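You operate a simulated robot arm through the tools that you are given. There is no shell and no other tool. Be economical: measure what you need, move in short steps, check, and stop when the job is done.

Carry out the task below with a simulated robot arm. There is one attempt and no reset: what you move stays moved.

TASK
Stack the carton that says "4" from the mill bench on top of the carton labelled "5".
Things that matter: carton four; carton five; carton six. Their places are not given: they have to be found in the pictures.

It is judged by the outcome, as a careful person would: the job done as asked, and still so three seconds after it is handed in. It fails if anything else is knocked over, pushed out of place, dropped, spilled or broken.

THE ROBOT
A 7-joint arm with a two-finger parallel gripper, fixed in place. Base frame: the origin is at the foot of the arm, x ahead of it, y to its left, z up; the work surface is at about z = 0. Lengths are in mm, angles in rad, forces in N, time in s.
With the tool pointing down near the work surface it reaches from about 220 to 580 mm from the base axis. Its first joint turns from -1.152 to 1.152 rad. Payload 2.5 kg.
Tool frame: the origin (TCP) lies between the finger pads and is the grasp point; the fingertips stand 23 mm ahead of it; z points along the fingers, y is the line along which they close. The gripper opens to 94 mm. The fingers are 38 mm wide and 10 mm thick; the gripper's body (54 by 96 mm) begins 39 mm behind the TCP.
Orientation is that of the tool frame in the base frame, as a unit quaternion [x, y, z, w]. With the fingers straight down and closing along the base's y, the tool's x points along the base's -x, its y along +y and its z along -z.

THE INTERFACE
- The arm moves only by the tool drive_tool. Its arguments are lists of equal length, an entry for each row: "dp": the shift along the tool's x, y, z in mm, a list of three; "dr": the turn, a rotation vector about the tool's x, y, z in rad, a list of three; "fingers": the opening, from 0 (shut) to 1 (fully open). In form: {"dp": [[x, y, z], ...], "dr": [[rx, ry, rz], ...], "fingers": [fingers, ...]}. A call has 1 to 10 rows; each row is the pose to reach, as a shift and turn from the pose commanded when the call began, along the tool's axes at that moment. A row lasts 0.2 s, in which the tool goes at most 50 mm and 0.15 rad; a call with a longer step from one row to the next is refused whole, and so is a gripper value outside its range. A pose out of reach is approached as far as the arm can. The call stops where the force on the tool passes 40 N (or 10 N more than at its start, if that is more) or the arm is blocked; 0.2 s more then pass. The fingers move at their own pace (about 108 mm/s each) and stop on an object; they squeeze with about 26 N. The grip force told is the motor's: it shows also when the fingers shut on nothing. Time passes only in rows, and 0.2 s behind the last, so rows that repeat a pose let the fingers close. It gives the time, the measured TCP pose, the force on the tool (base axes), the opening and the grip force at its end, in the units of the frame above (readings bear some noise).
- Cameras (640 x 400 px; columns grow to the right, rows downward): "scene" is fixed at [112.4, -404.4, 540.4]; the picture's right is [0.86, -0.51, 0.00], its down [-0.26, -0.44, -0.86] and it looks along [0.44, 0.74, -0.51] (base axes); focal length 311 px, centre (320, 200). "wrist" rides on the gripper at [-39, 0, -44] in the tool frame; the picture's right is [0.00, -1.00, 0.00], its down [0.97, 0.00, -0.24] and it looks along [0.24, 0.00, 0.97] (tool axes); focal length 218 px, centre (320, 200).
- capture(camera): a new picture of that camera. No time passes.
- locate(camera, pixels): there is no depth. For up to 12 entries [column, row, z] of the newest picture of that camera ("zoom" is the newest enlarged one), the place [x, y] in the base frame at which the ray of that pixel passes the height z, good to about 2 mm, but the place of the scene camera against the robot may be out by one fixed shift of up to 12 mm in any direction. No time passes.
- close_up(camera, box): a new picture of the part [left, top, right, bottom] of that camera's present view, enlarged. No time passes.
- finish_job(): hands the job in; it is judged then, once.

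Work in short steps. Measure before you move; look again where a grasp or a placing could have gone wrong, and mend it. You have 60 turns and 22 pictures in all, the two below and enlarged ones among them. Open the gripper and draw the arm clear of the work before you hand the job in, unless the task says otherwise; then end with one line.

The tools are called after "Call:" as name(argument=value, ...) on one line, values as JSON. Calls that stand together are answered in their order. drive_tool: Moves the arm, as the interface text tells. Its arguments: {"type":"object","properties":{"dp":{"type":"array","items":{"type":"array","items":{"type":"number"}}},"dr":{"type":"array","items":{"type":"array","items":{"type":"number"}}},"fingers":{"type":"array","items":{"type":"number"}}},"required":["dp","dr","fingers"]} The other tools are called the same way: capture (camera) takes a picture; locate (camera, pixels) gives the place at which the rays of pixels pass given heights; close_up (camera, box) takes an enlarged picture of a part of a camera's view; finish_job () hands the job in.

At the start:

```text
time: 0.0
eef_pos: [307.7, 140.3, 293.9]
tcp_rot: [0.0, 1.0, 0.0, 0.0]
ft_force: [0.3, 0.1, 0.7]
gripper_width: 93.9
finger_force: 0.1
```

scene: 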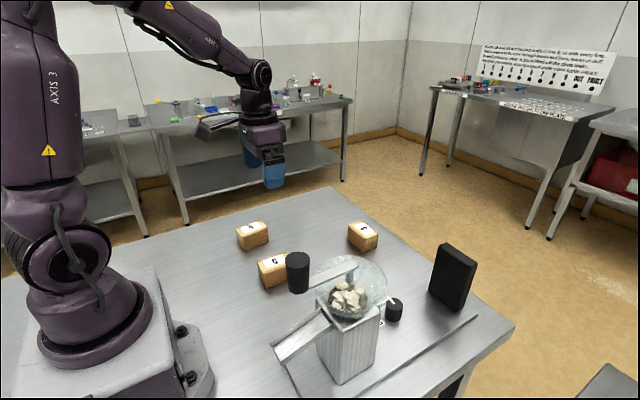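
wrist: 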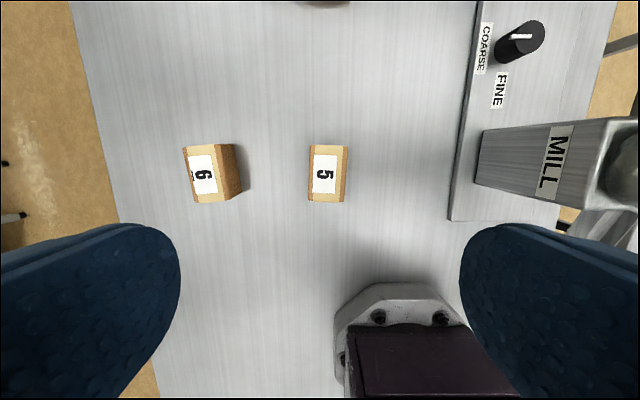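

I see three cartons in the scene picture at about (252,235), (273,270) and (363,236). The wrist view reads 6 and 5, so I'll enlarge the scene to read the third and locate the two in the wrist view.

Call:
close_up(camera="scene", box=[220, 200, 412, 320])

Call:
locate(camera="wrist", pixels=[[309, 145, 45], [348, 145, 45], [345, 202, 45], [308, 202, 45], [183, 146, 45], [220, 144, 45], [231, 197, 45], [194, 203, 45]])

Call:
locate(camera="scene", pixels=[[362, 228, 45], [273, 262, 45], [252, 228, 45], [363, 251, 0]])

```text
3.33 times, centred on (316, 260) of scene
```

zoom: 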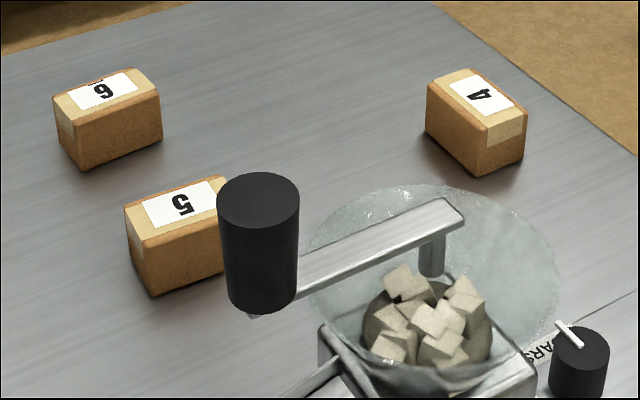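

```text
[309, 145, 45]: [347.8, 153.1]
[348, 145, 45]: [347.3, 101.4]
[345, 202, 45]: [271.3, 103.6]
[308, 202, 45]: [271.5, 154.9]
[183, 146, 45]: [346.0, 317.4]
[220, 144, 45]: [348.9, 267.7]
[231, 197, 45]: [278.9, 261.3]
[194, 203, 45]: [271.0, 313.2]
```

```text
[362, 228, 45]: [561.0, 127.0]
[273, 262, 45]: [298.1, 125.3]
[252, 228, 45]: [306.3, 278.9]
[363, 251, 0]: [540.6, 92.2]
```

The third carton, at about (560,127), is the "4", and it lies near the edge of reach. I'll move the tool forward at this height to see it with the wrist camera.

Call:
drive_tool(dp=[[-45, 0, 0], [-90, 0, 0], [-135, 0, 0], [-170, 0, 0], [-170, 0, 0]], dr=[[0, 0, 0], [0, 0, 0], [0, 0, 0], [0, 0, 0], [0, 0, 0]], fingers=[1, 1, 1, 1, 1])

Call:
capture(camera="wrist")

```text
time: 1.2
eef_pos: [477.0, 140.0, 292.5]
tcp_rot: [0.0, 1.0, 0.0, -0.001]
ft_force: [0.2, 0.9, 0.5]
gripper_width: 94.0
finger_force: 0.2
```

```text
18 pictures are left
```

wrist: 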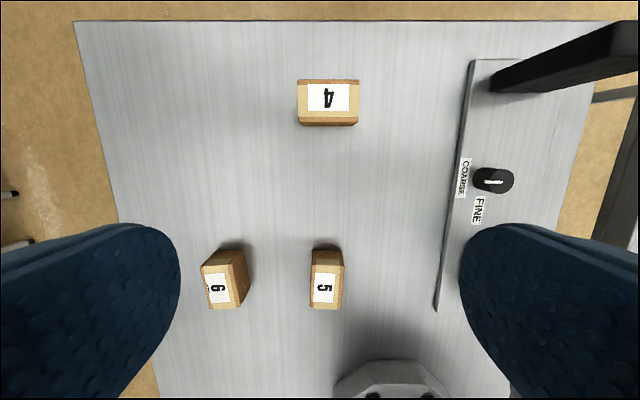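

Cartons 4, 5 and 6 are all visible: 4 at (328,97), 5 at (325,288). I'll enlarge to get accurate edges and the height.

Call:
close_up(camera="wrist", box=[270, 60, 390, 135])

Call:
locate(camera="wrist", pixels=[[298, 80, 45], [359, 80, 45], [297, 120, 45], [358, 120, 45], [302, 126, 0], [354, 126, 0], [312, 267, 45], [343, 267, 45], [310, 308, 45], [341, 308, 45], [315, 247, 0], [341, 247, 0]])

Call:
close_up(camera="wrist", box=[270, 240, 390, 315])

```text
5.33 times, centred on (330, 98) of wrist
```

zoom: 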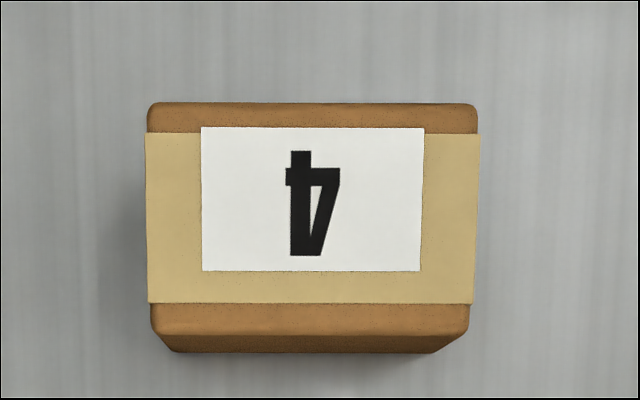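

```text
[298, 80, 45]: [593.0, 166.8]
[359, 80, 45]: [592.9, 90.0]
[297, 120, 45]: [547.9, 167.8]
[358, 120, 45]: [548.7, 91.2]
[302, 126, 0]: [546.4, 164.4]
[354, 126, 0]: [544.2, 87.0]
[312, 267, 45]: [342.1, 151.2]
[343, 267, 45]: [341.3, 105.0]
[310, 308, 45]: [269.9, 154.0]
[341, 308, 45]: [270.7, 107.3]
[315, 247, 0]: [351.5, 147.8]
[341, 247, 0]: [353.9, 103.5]
```

```text
5.33 times, centred on (330, 278) of wrist
```

zoom: 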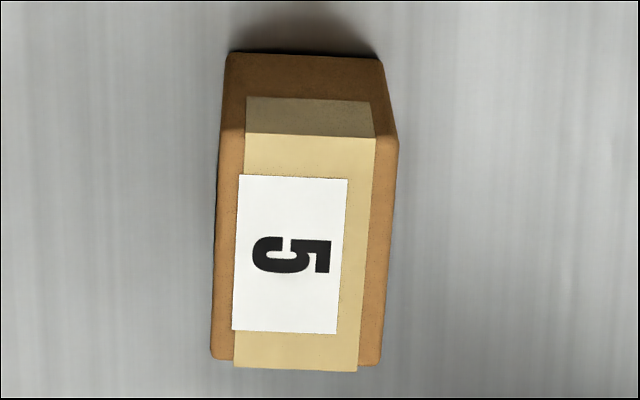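

Carton 4 is about 77 (along y) by 47 (along x) by 45 mm high, centred near (570,129). Carton 5 is centred near (309,129) with its long side along x. I'll move above carton 4 for a closer look.

Call:
locate(camera="zoom", pixels=[[219, 130, 45], [398, 140, 45], [380, 365, 45], [212, 358, 45], [228, 52, 0], [382, 60, 0]])

Call:
drive_tool(dp=[[-40, -5, 30], [-80, -11, 70], [-85, -11, 115], [-85, -11, 140], [-85, -11, 140]], dr=[[0, 0, 0], [0, 0, 0], [0, 0, 0], [0, 0, 0], [0, 0, 0]], fingers=[1, 1, 1, 1, 1])

Call:
capture(camera="wrist")

```text
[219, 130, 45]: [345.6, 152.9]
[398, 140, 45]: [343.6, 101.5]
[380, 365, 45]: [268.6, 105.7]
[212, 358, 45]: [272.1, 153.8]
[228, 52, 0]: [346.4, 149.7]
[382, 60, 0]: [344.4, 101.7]
```

```text
refused: row 1 steps farther than a row can; nothing moved
```

```text
15 pictures are left
```

wrist: 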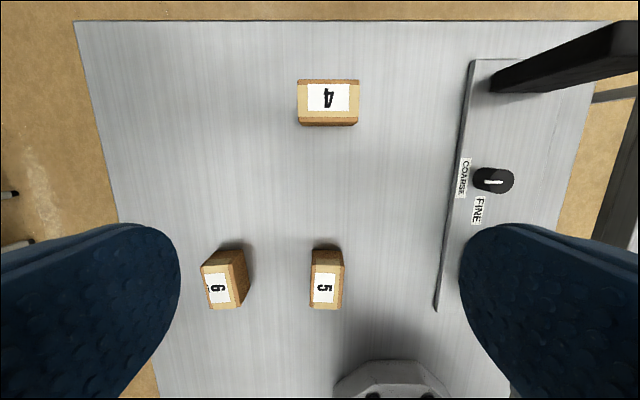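

The first step was 50.2 mm, over the limit, so nothing moved. I'll repeat it with smaller steps.

Call:
drive_tool(dp=[[-35, -5, 25], [-65, -10, 60], [-85, -11, 95], [-85, -11, 140], [-85, -11, 140]], dr=[[0, 0, 0], [0, 0, 0], [0, 0, 0], [0, 0, 0], [0, 0, 0]], fingers=[1, 1, 1, 1, 1])

Call:
capture(camera="wrist")

```text
time: 2.4
eef_pos: [563.9, 129.3, 155.0]
tcp_rot: [0.0, 1.0, 0.0, 0.0]
ft_force: [-0.5, -0.1, -0.9]
gripper_width: 94.3
finger_force: 0.1
```

```text
14 pictures are left
```

wrist: 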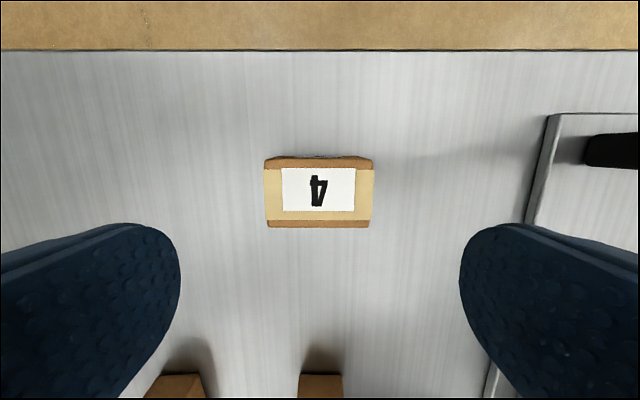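

Carton 4 sits at columns 264–374, rows 157–227. I'll locate its corners at the top height.

Call:
locate(camera="wrist", pixels=[[264, 160, 45], [374, 160, 45], [267, 227, 45], [369, 227, 45], [264, 195, 45], [372, 195, 45]])

```text
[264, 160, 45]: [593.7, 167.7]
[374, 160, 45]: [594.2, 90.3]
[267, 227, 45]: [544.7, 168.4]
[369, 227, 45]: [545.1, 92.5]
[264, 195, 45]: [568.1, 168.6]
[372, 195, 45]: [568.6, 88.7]
```

Its centre is (569,129), aligned with the fingers, so there is about 8 mm clearance each side. I'll descend straight to z≈60 and check the readings.

Call:
drive_tool(dp=[[-3, 0, 35], [-4, 0, 70], [-4, 0, 95], [-4, 0, 95]], dr=[[0, 0, 0], [0, 0, 0], [0, 0, 0], [0, 0, 0]], fingers=[1, 1, 1, 1])

Call:
capture(camera="wrist")

```text
time: 3.4
eef_pos: [568.1, 128.9, 59.8]
tcp_rot: [0.0, 1.0, 0.001, 0.001]
ft_force: [-0.2, -0.3, -0.1]
gripper_width: 94.2
finger_force: 0.1
```

```text
13 pictures are left
```

wrist: 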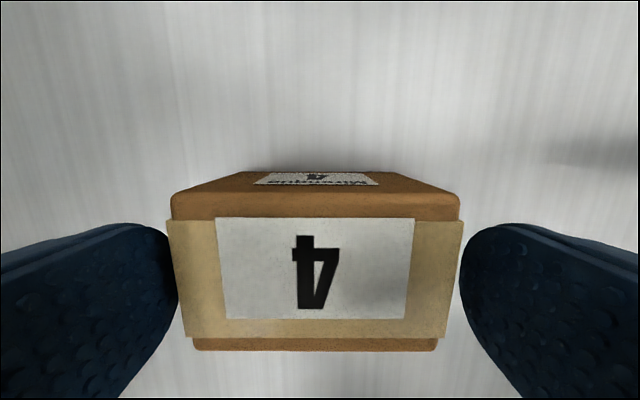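

The carton's top spans columns 165–464, centred about 1.5 mm toward +y of the tool, with no contact force. I'll shift 1 mm, descend to z≈32 and close.

Call:
drive_tool(dp=[[0, 1.3, 0], [0, 1.3, 15], [0, 1.3, 27], [0, 1.3, 27], [0, 1.3, 27], [0, 1.3, 27], [0, 1.3, 27]], dr=[[0, 0, 0], [0, 0, 0], [0, 0, 0], [0, 0, 0], [0, 0, 0], [0, 0, 0], [0, 0, 0]], fingers=[1, 1, 1, 1, 0, 0, 0])

```text
time: 5.0
eef_pos: [567.0, 129.9, 32.5]
tcp_rot: [0.0, 1.0, 0.0, 0.0]
ft_force: [0.2, 0.3, 1.0]
gripper_width: 74.9
finger_force: 26.0
```

The carton is gripped: opening 74.9 mm, force 26 N. I'll lift it and draw back a little.

Call:
drive_tool(dp=[[0, 0, -10], [0, 0, -40], [0, 0, -80], [0, 0, -120], [30, 0, -150], [70, 0, -165], [110, 0, -170], [110, 0, -170]], dr=[[0, 0, 0], [0, 0, 0], [0, 0, 0], [0, 0, 0], [0, 0, 0], [0, 0, 0], [0, 0, 0], [0, 0, 0]], fingers=[0, 0, 0, 0, 0, 0, 0, 0])

Call:
capture(camera="scene")

Call:
capture(camera="wrist")

```text
time: 6.8
eef_pos: [457.7, 130.5, 201.9]
tcp_rot: [0.0, 1.0, 0.0, 0.0]
ft_force: [0.0, 0.5, -0.7]
gripper_width: 74.7
finger_force: 25.8
```

```text
12 pictures are left
```

scene: 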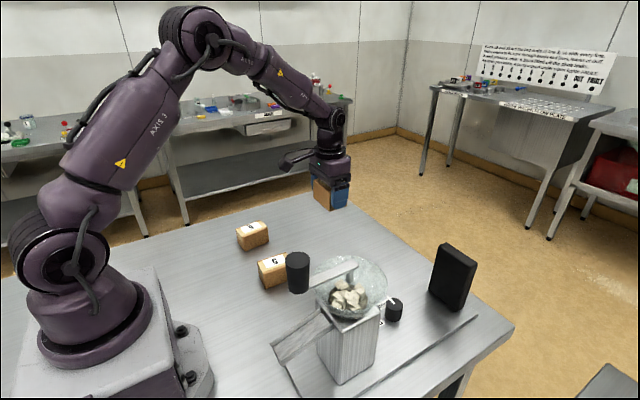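

```text
11 pictures are left
```

wrist: 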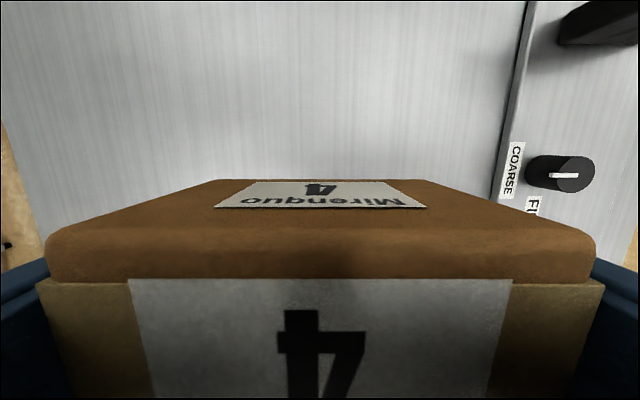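

The carton is held level and carton 5's place is free. Before moving over carton 5 I'll check where the mill's crank knob is, at pixel (297,272), for a few heights.

Call:
locate(camera="scene", pixels=[[297, 255, 100], [297, 255, 150], [297, 255, 200], [297, 255, 250], [320, 258, 200], [377, 260, 200]])

Call:
drive_tool(dp=[[0, 0, 0], [0, 0, 0], [0, 0, 0], [0, 0, 0], [0, 0, 0], [0, 0, 0], [0, 0, 0], [0, 0, 0]], dr=[[0, 0, -0.14], [0, 0, -0.28], [0, 0, -0.42], [0, 0, -0.56], [0, 0, -0.7], [0, 0, -0.763], [0, 0, -0.763], [0, 0, -0.763]], fingers=[0, 0, 0, 0, 0, 0, 0, 0])

```text
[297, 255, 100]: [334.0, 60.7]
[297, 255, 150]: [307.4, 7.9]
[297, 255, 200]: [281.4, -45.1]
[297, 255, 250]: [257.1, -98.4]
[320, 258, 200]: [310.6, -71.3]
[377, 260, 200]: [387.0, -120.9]
```

```text
time: 8.6
eef_pos: [456.8, 130.1, 202.2]
tcp_rot: [-0.373, 0.928, 0.0, 0.0]
ft_force: [0.3, -0.1, -1.0]
gripper_width: 74.7
finger_force: 25.9
```

The knob stays at y below about 10 at its height, well clear. I'll finish the turn so the carton's long side follows carton 5's.

Call:
drive_tool(dp=[[0, 0, 0], [0, 0, 0], [0, 0, 0], [0, 0, 0], [0, 0, 0], [0, 0, 0], [0, 0, 0], [0, 0, 0]], dr=[[0, 0, -0.14], [0, 0, -0.28], [0, 0, -0.42], [0, 0, -0.56], [0, 0, -0.7], [0, 0, -0.763], [0, 0, -0.763], [0, 0, -0.763]], fingers=[0, 0, 0, 0, 0, 0, 0, 0])

```text
time: 10.4
eef_pos: [456.8, 129.5, 201.6]
tcp_rot: [-0.691, 0.723, 0.0, -0.001]
ft_force: [0.9, -0.8, -2.2]
gripper_width: 74.9
finger_force: 26.2
```

The orientation is right, with the long side at yaw −0.045. I'll move over carton 5 at this height and then down to z≈120.

Call:
drive_tool(dp=[[3, 45, 0], [6, 90, 0], [9.8, 135, 0], [9.8, 148, 0], [9.8, 148, 45], [9.8, 148, 85], [9.8, 148, 102], [9.8, 148, 102]], dr=[[0, 0, 0], [0, 0, 0], [0, 0, 0], [0, 0, 0], [0, 0, 0], [0, 0, 0], [0, 0, 0], [0, 0, 0]], fingers=[0, 0, 0, 0, 0, 0, 0, 0])

Call:
close_up(camera="scene", box=[220, 180, 380, 280])

Call:
capture(camera="wrist")

```text
time: 12.2
eef_pos: [306.6, 127.8, 98.9]
tcp_rot: [-0.692, 0.722, 0.0, 0.001]
ft_force: [-0.2, -0.8, -1.0]
gripper_width: 74.5
finger_force: 26.5
```

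```text
4.00 times, centred on (300, 230) of scene
```

zoom: 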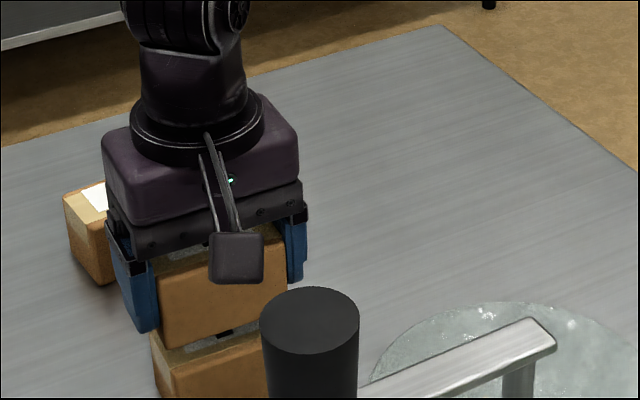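

```text
9 pictures are left
```

wrist: 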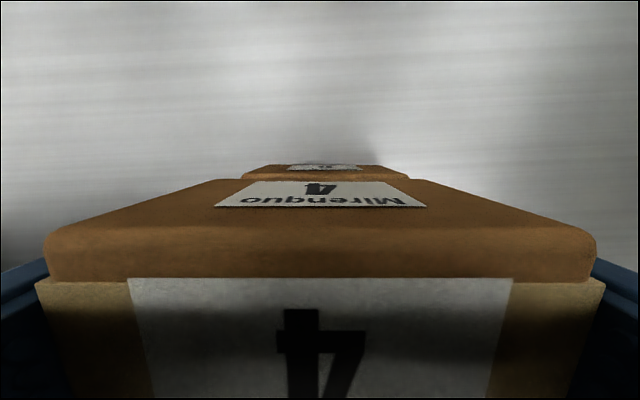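

In the wrist view carton 5's far face (columns 242–409, row ~176) is centred with carton 4's lower edge (columns 222–430). I'll locate these edges to check the y alignment.

Call:
close_up(camera="wrist", box=[200, 140, 456, 300])

Call:
locate(camera="wrist", pixels=[[240, 178, 45], [410, 178, 45], [250, 165, 0], [382, 165, 0], [222, 180, 66], [430, 180, 66], [45, 240, 112], [597, 240, 112]])

```text
2.50 times, centred on (328, 220) of wrist
```

zoom: 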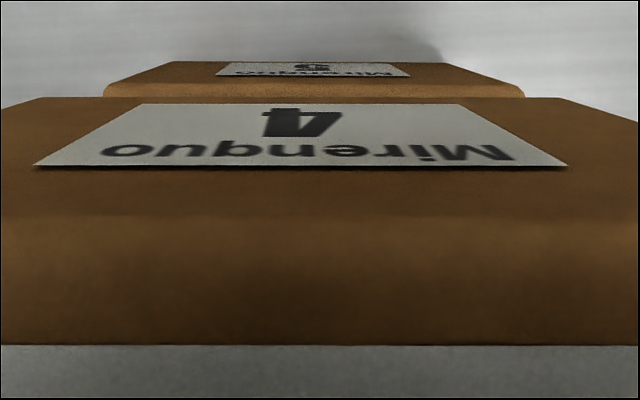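

```text
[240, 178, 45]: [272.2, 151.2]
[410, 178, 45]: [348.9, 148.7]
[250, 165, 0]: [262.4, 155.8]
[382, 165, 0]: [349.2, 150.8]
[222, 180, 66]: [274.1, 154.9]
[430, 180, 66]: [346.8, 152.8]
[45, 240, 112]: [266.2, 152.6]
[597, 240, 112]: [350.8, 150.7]
```

Both cartons' centres agree at x≈310 and within 1–2 mm in y. I'll shift 1 mm to −y and lower gently in small steps until contact shows.

Call:
drive_tool(dp=[[1, 0, 8], [1, 0, 14], [1, 0, 17], [1, 0, 19], [1, 0, 19]], dr=[[0, 0, 0], [0, 0, 0], [0, 0, 0], [0, 0, 0], [0, 0, 0]], fingers=[0, 0, 0, 0, 0])

```text
time: 13.4
eef_pos: [307.9, 126.6, 81.5]
tcp_rot: [-0.691, 0.723, -0.001, 0.0]
ft_force: [-6.9, -1.9, 25.6]
gripper_width: 74.9
finger_force: 25.7
```

Contact shows 26 N upward at z=81.5, so carton 5 is slightly taller than estimated. I'll ease up 1 mm to relieve the force before releasing.

Call:
drive_tool(dp=[[0, 0, -1], [0, 0, -1]], dr=[[0, 0, 0], [0, 0, 0]], fingers=[0, 0])

Call:
close_up(camera="scene", box=[220, 200, 348, 280])

```text
time: 14.0
eef_pos: [308.1, 125.8, 81.2]
tcp_rot: [-0.691, 0.723, 0.0, 0.0]
ft_force: [-1.1, 1.0, 6.5]
gripper_width: 74.9
finger_force: 26.3
```

```text
5.00 times, centred on (284, 240) of scene
```

zoom: 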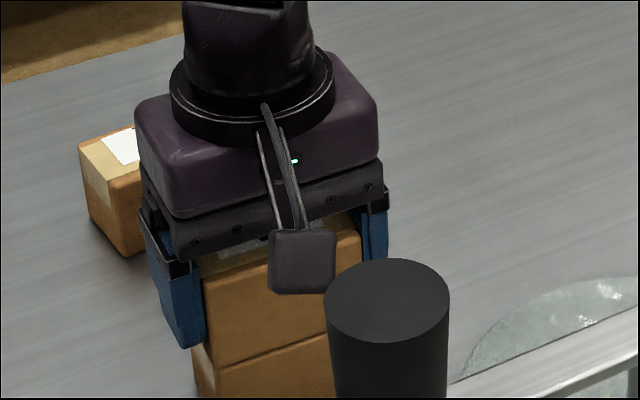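

Carton 4 rests flush on carton 5 with only 6.5 N left on the tool. I'll open the fingers fully and then rise straight up.

Call:
drive_tool(dp=[[0, 0, 0], [0, 0, 0], [0, 0, 0], [0, 0, -10], [0, 0, -40], [0, 0, -80], [0, 0, -125], [0, 0, -170], [0, 0, -170]], dr=[[0, 0, 0], [0, 0, 0], [0, 0, 0], [0, 0, 0], [0, 0, 0], [0, 0, 0], [0, 0, 0], [0, 0, 0], [0, 0, 0]], fingers=[0.5, 1, 1, 1, 1, 1, 1, 1, 1])

Call:
capture(camera="scene")

Call:
capture(camera="wrist")

```text
time: 16.0
eef_pos: [308.7, 125.2, 251.9]
tcp_rot: [-0.692, 0.722, 0.0, 0.0]
ft_force: [0.1, 0.4, 0.2]
gripper_width: 93.8
finger_force: 0.1
```

```text
6 pictures are left
```

scene: 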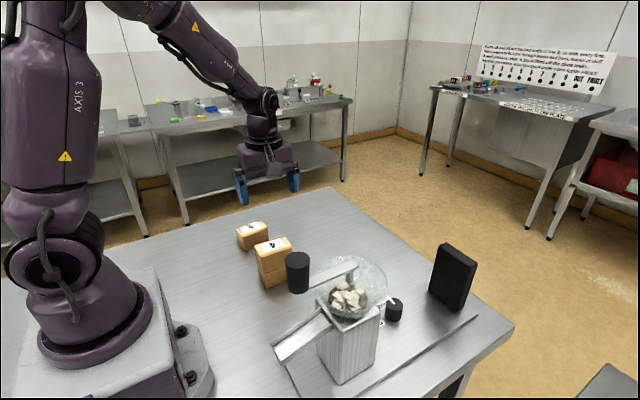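

```text
5 pictures are left
```

wrist: 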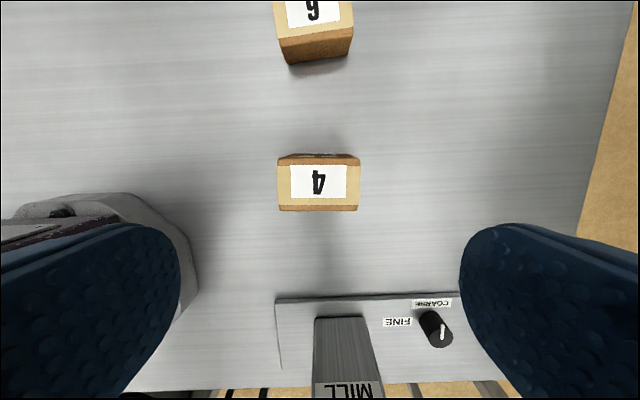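

Carton 4 sits squarely on carton 5 (scene at (273,262)), carton 6 and the mill are undisturbed, and the arm is clear with the gripper open at z=252. I'll hand in.

Call:
finish_job()

```text
The job is handed in.
```

Carton 4 is stacked squarely on carton 5, with nothing else disturbed and the arm drawn clear with its gripper open.
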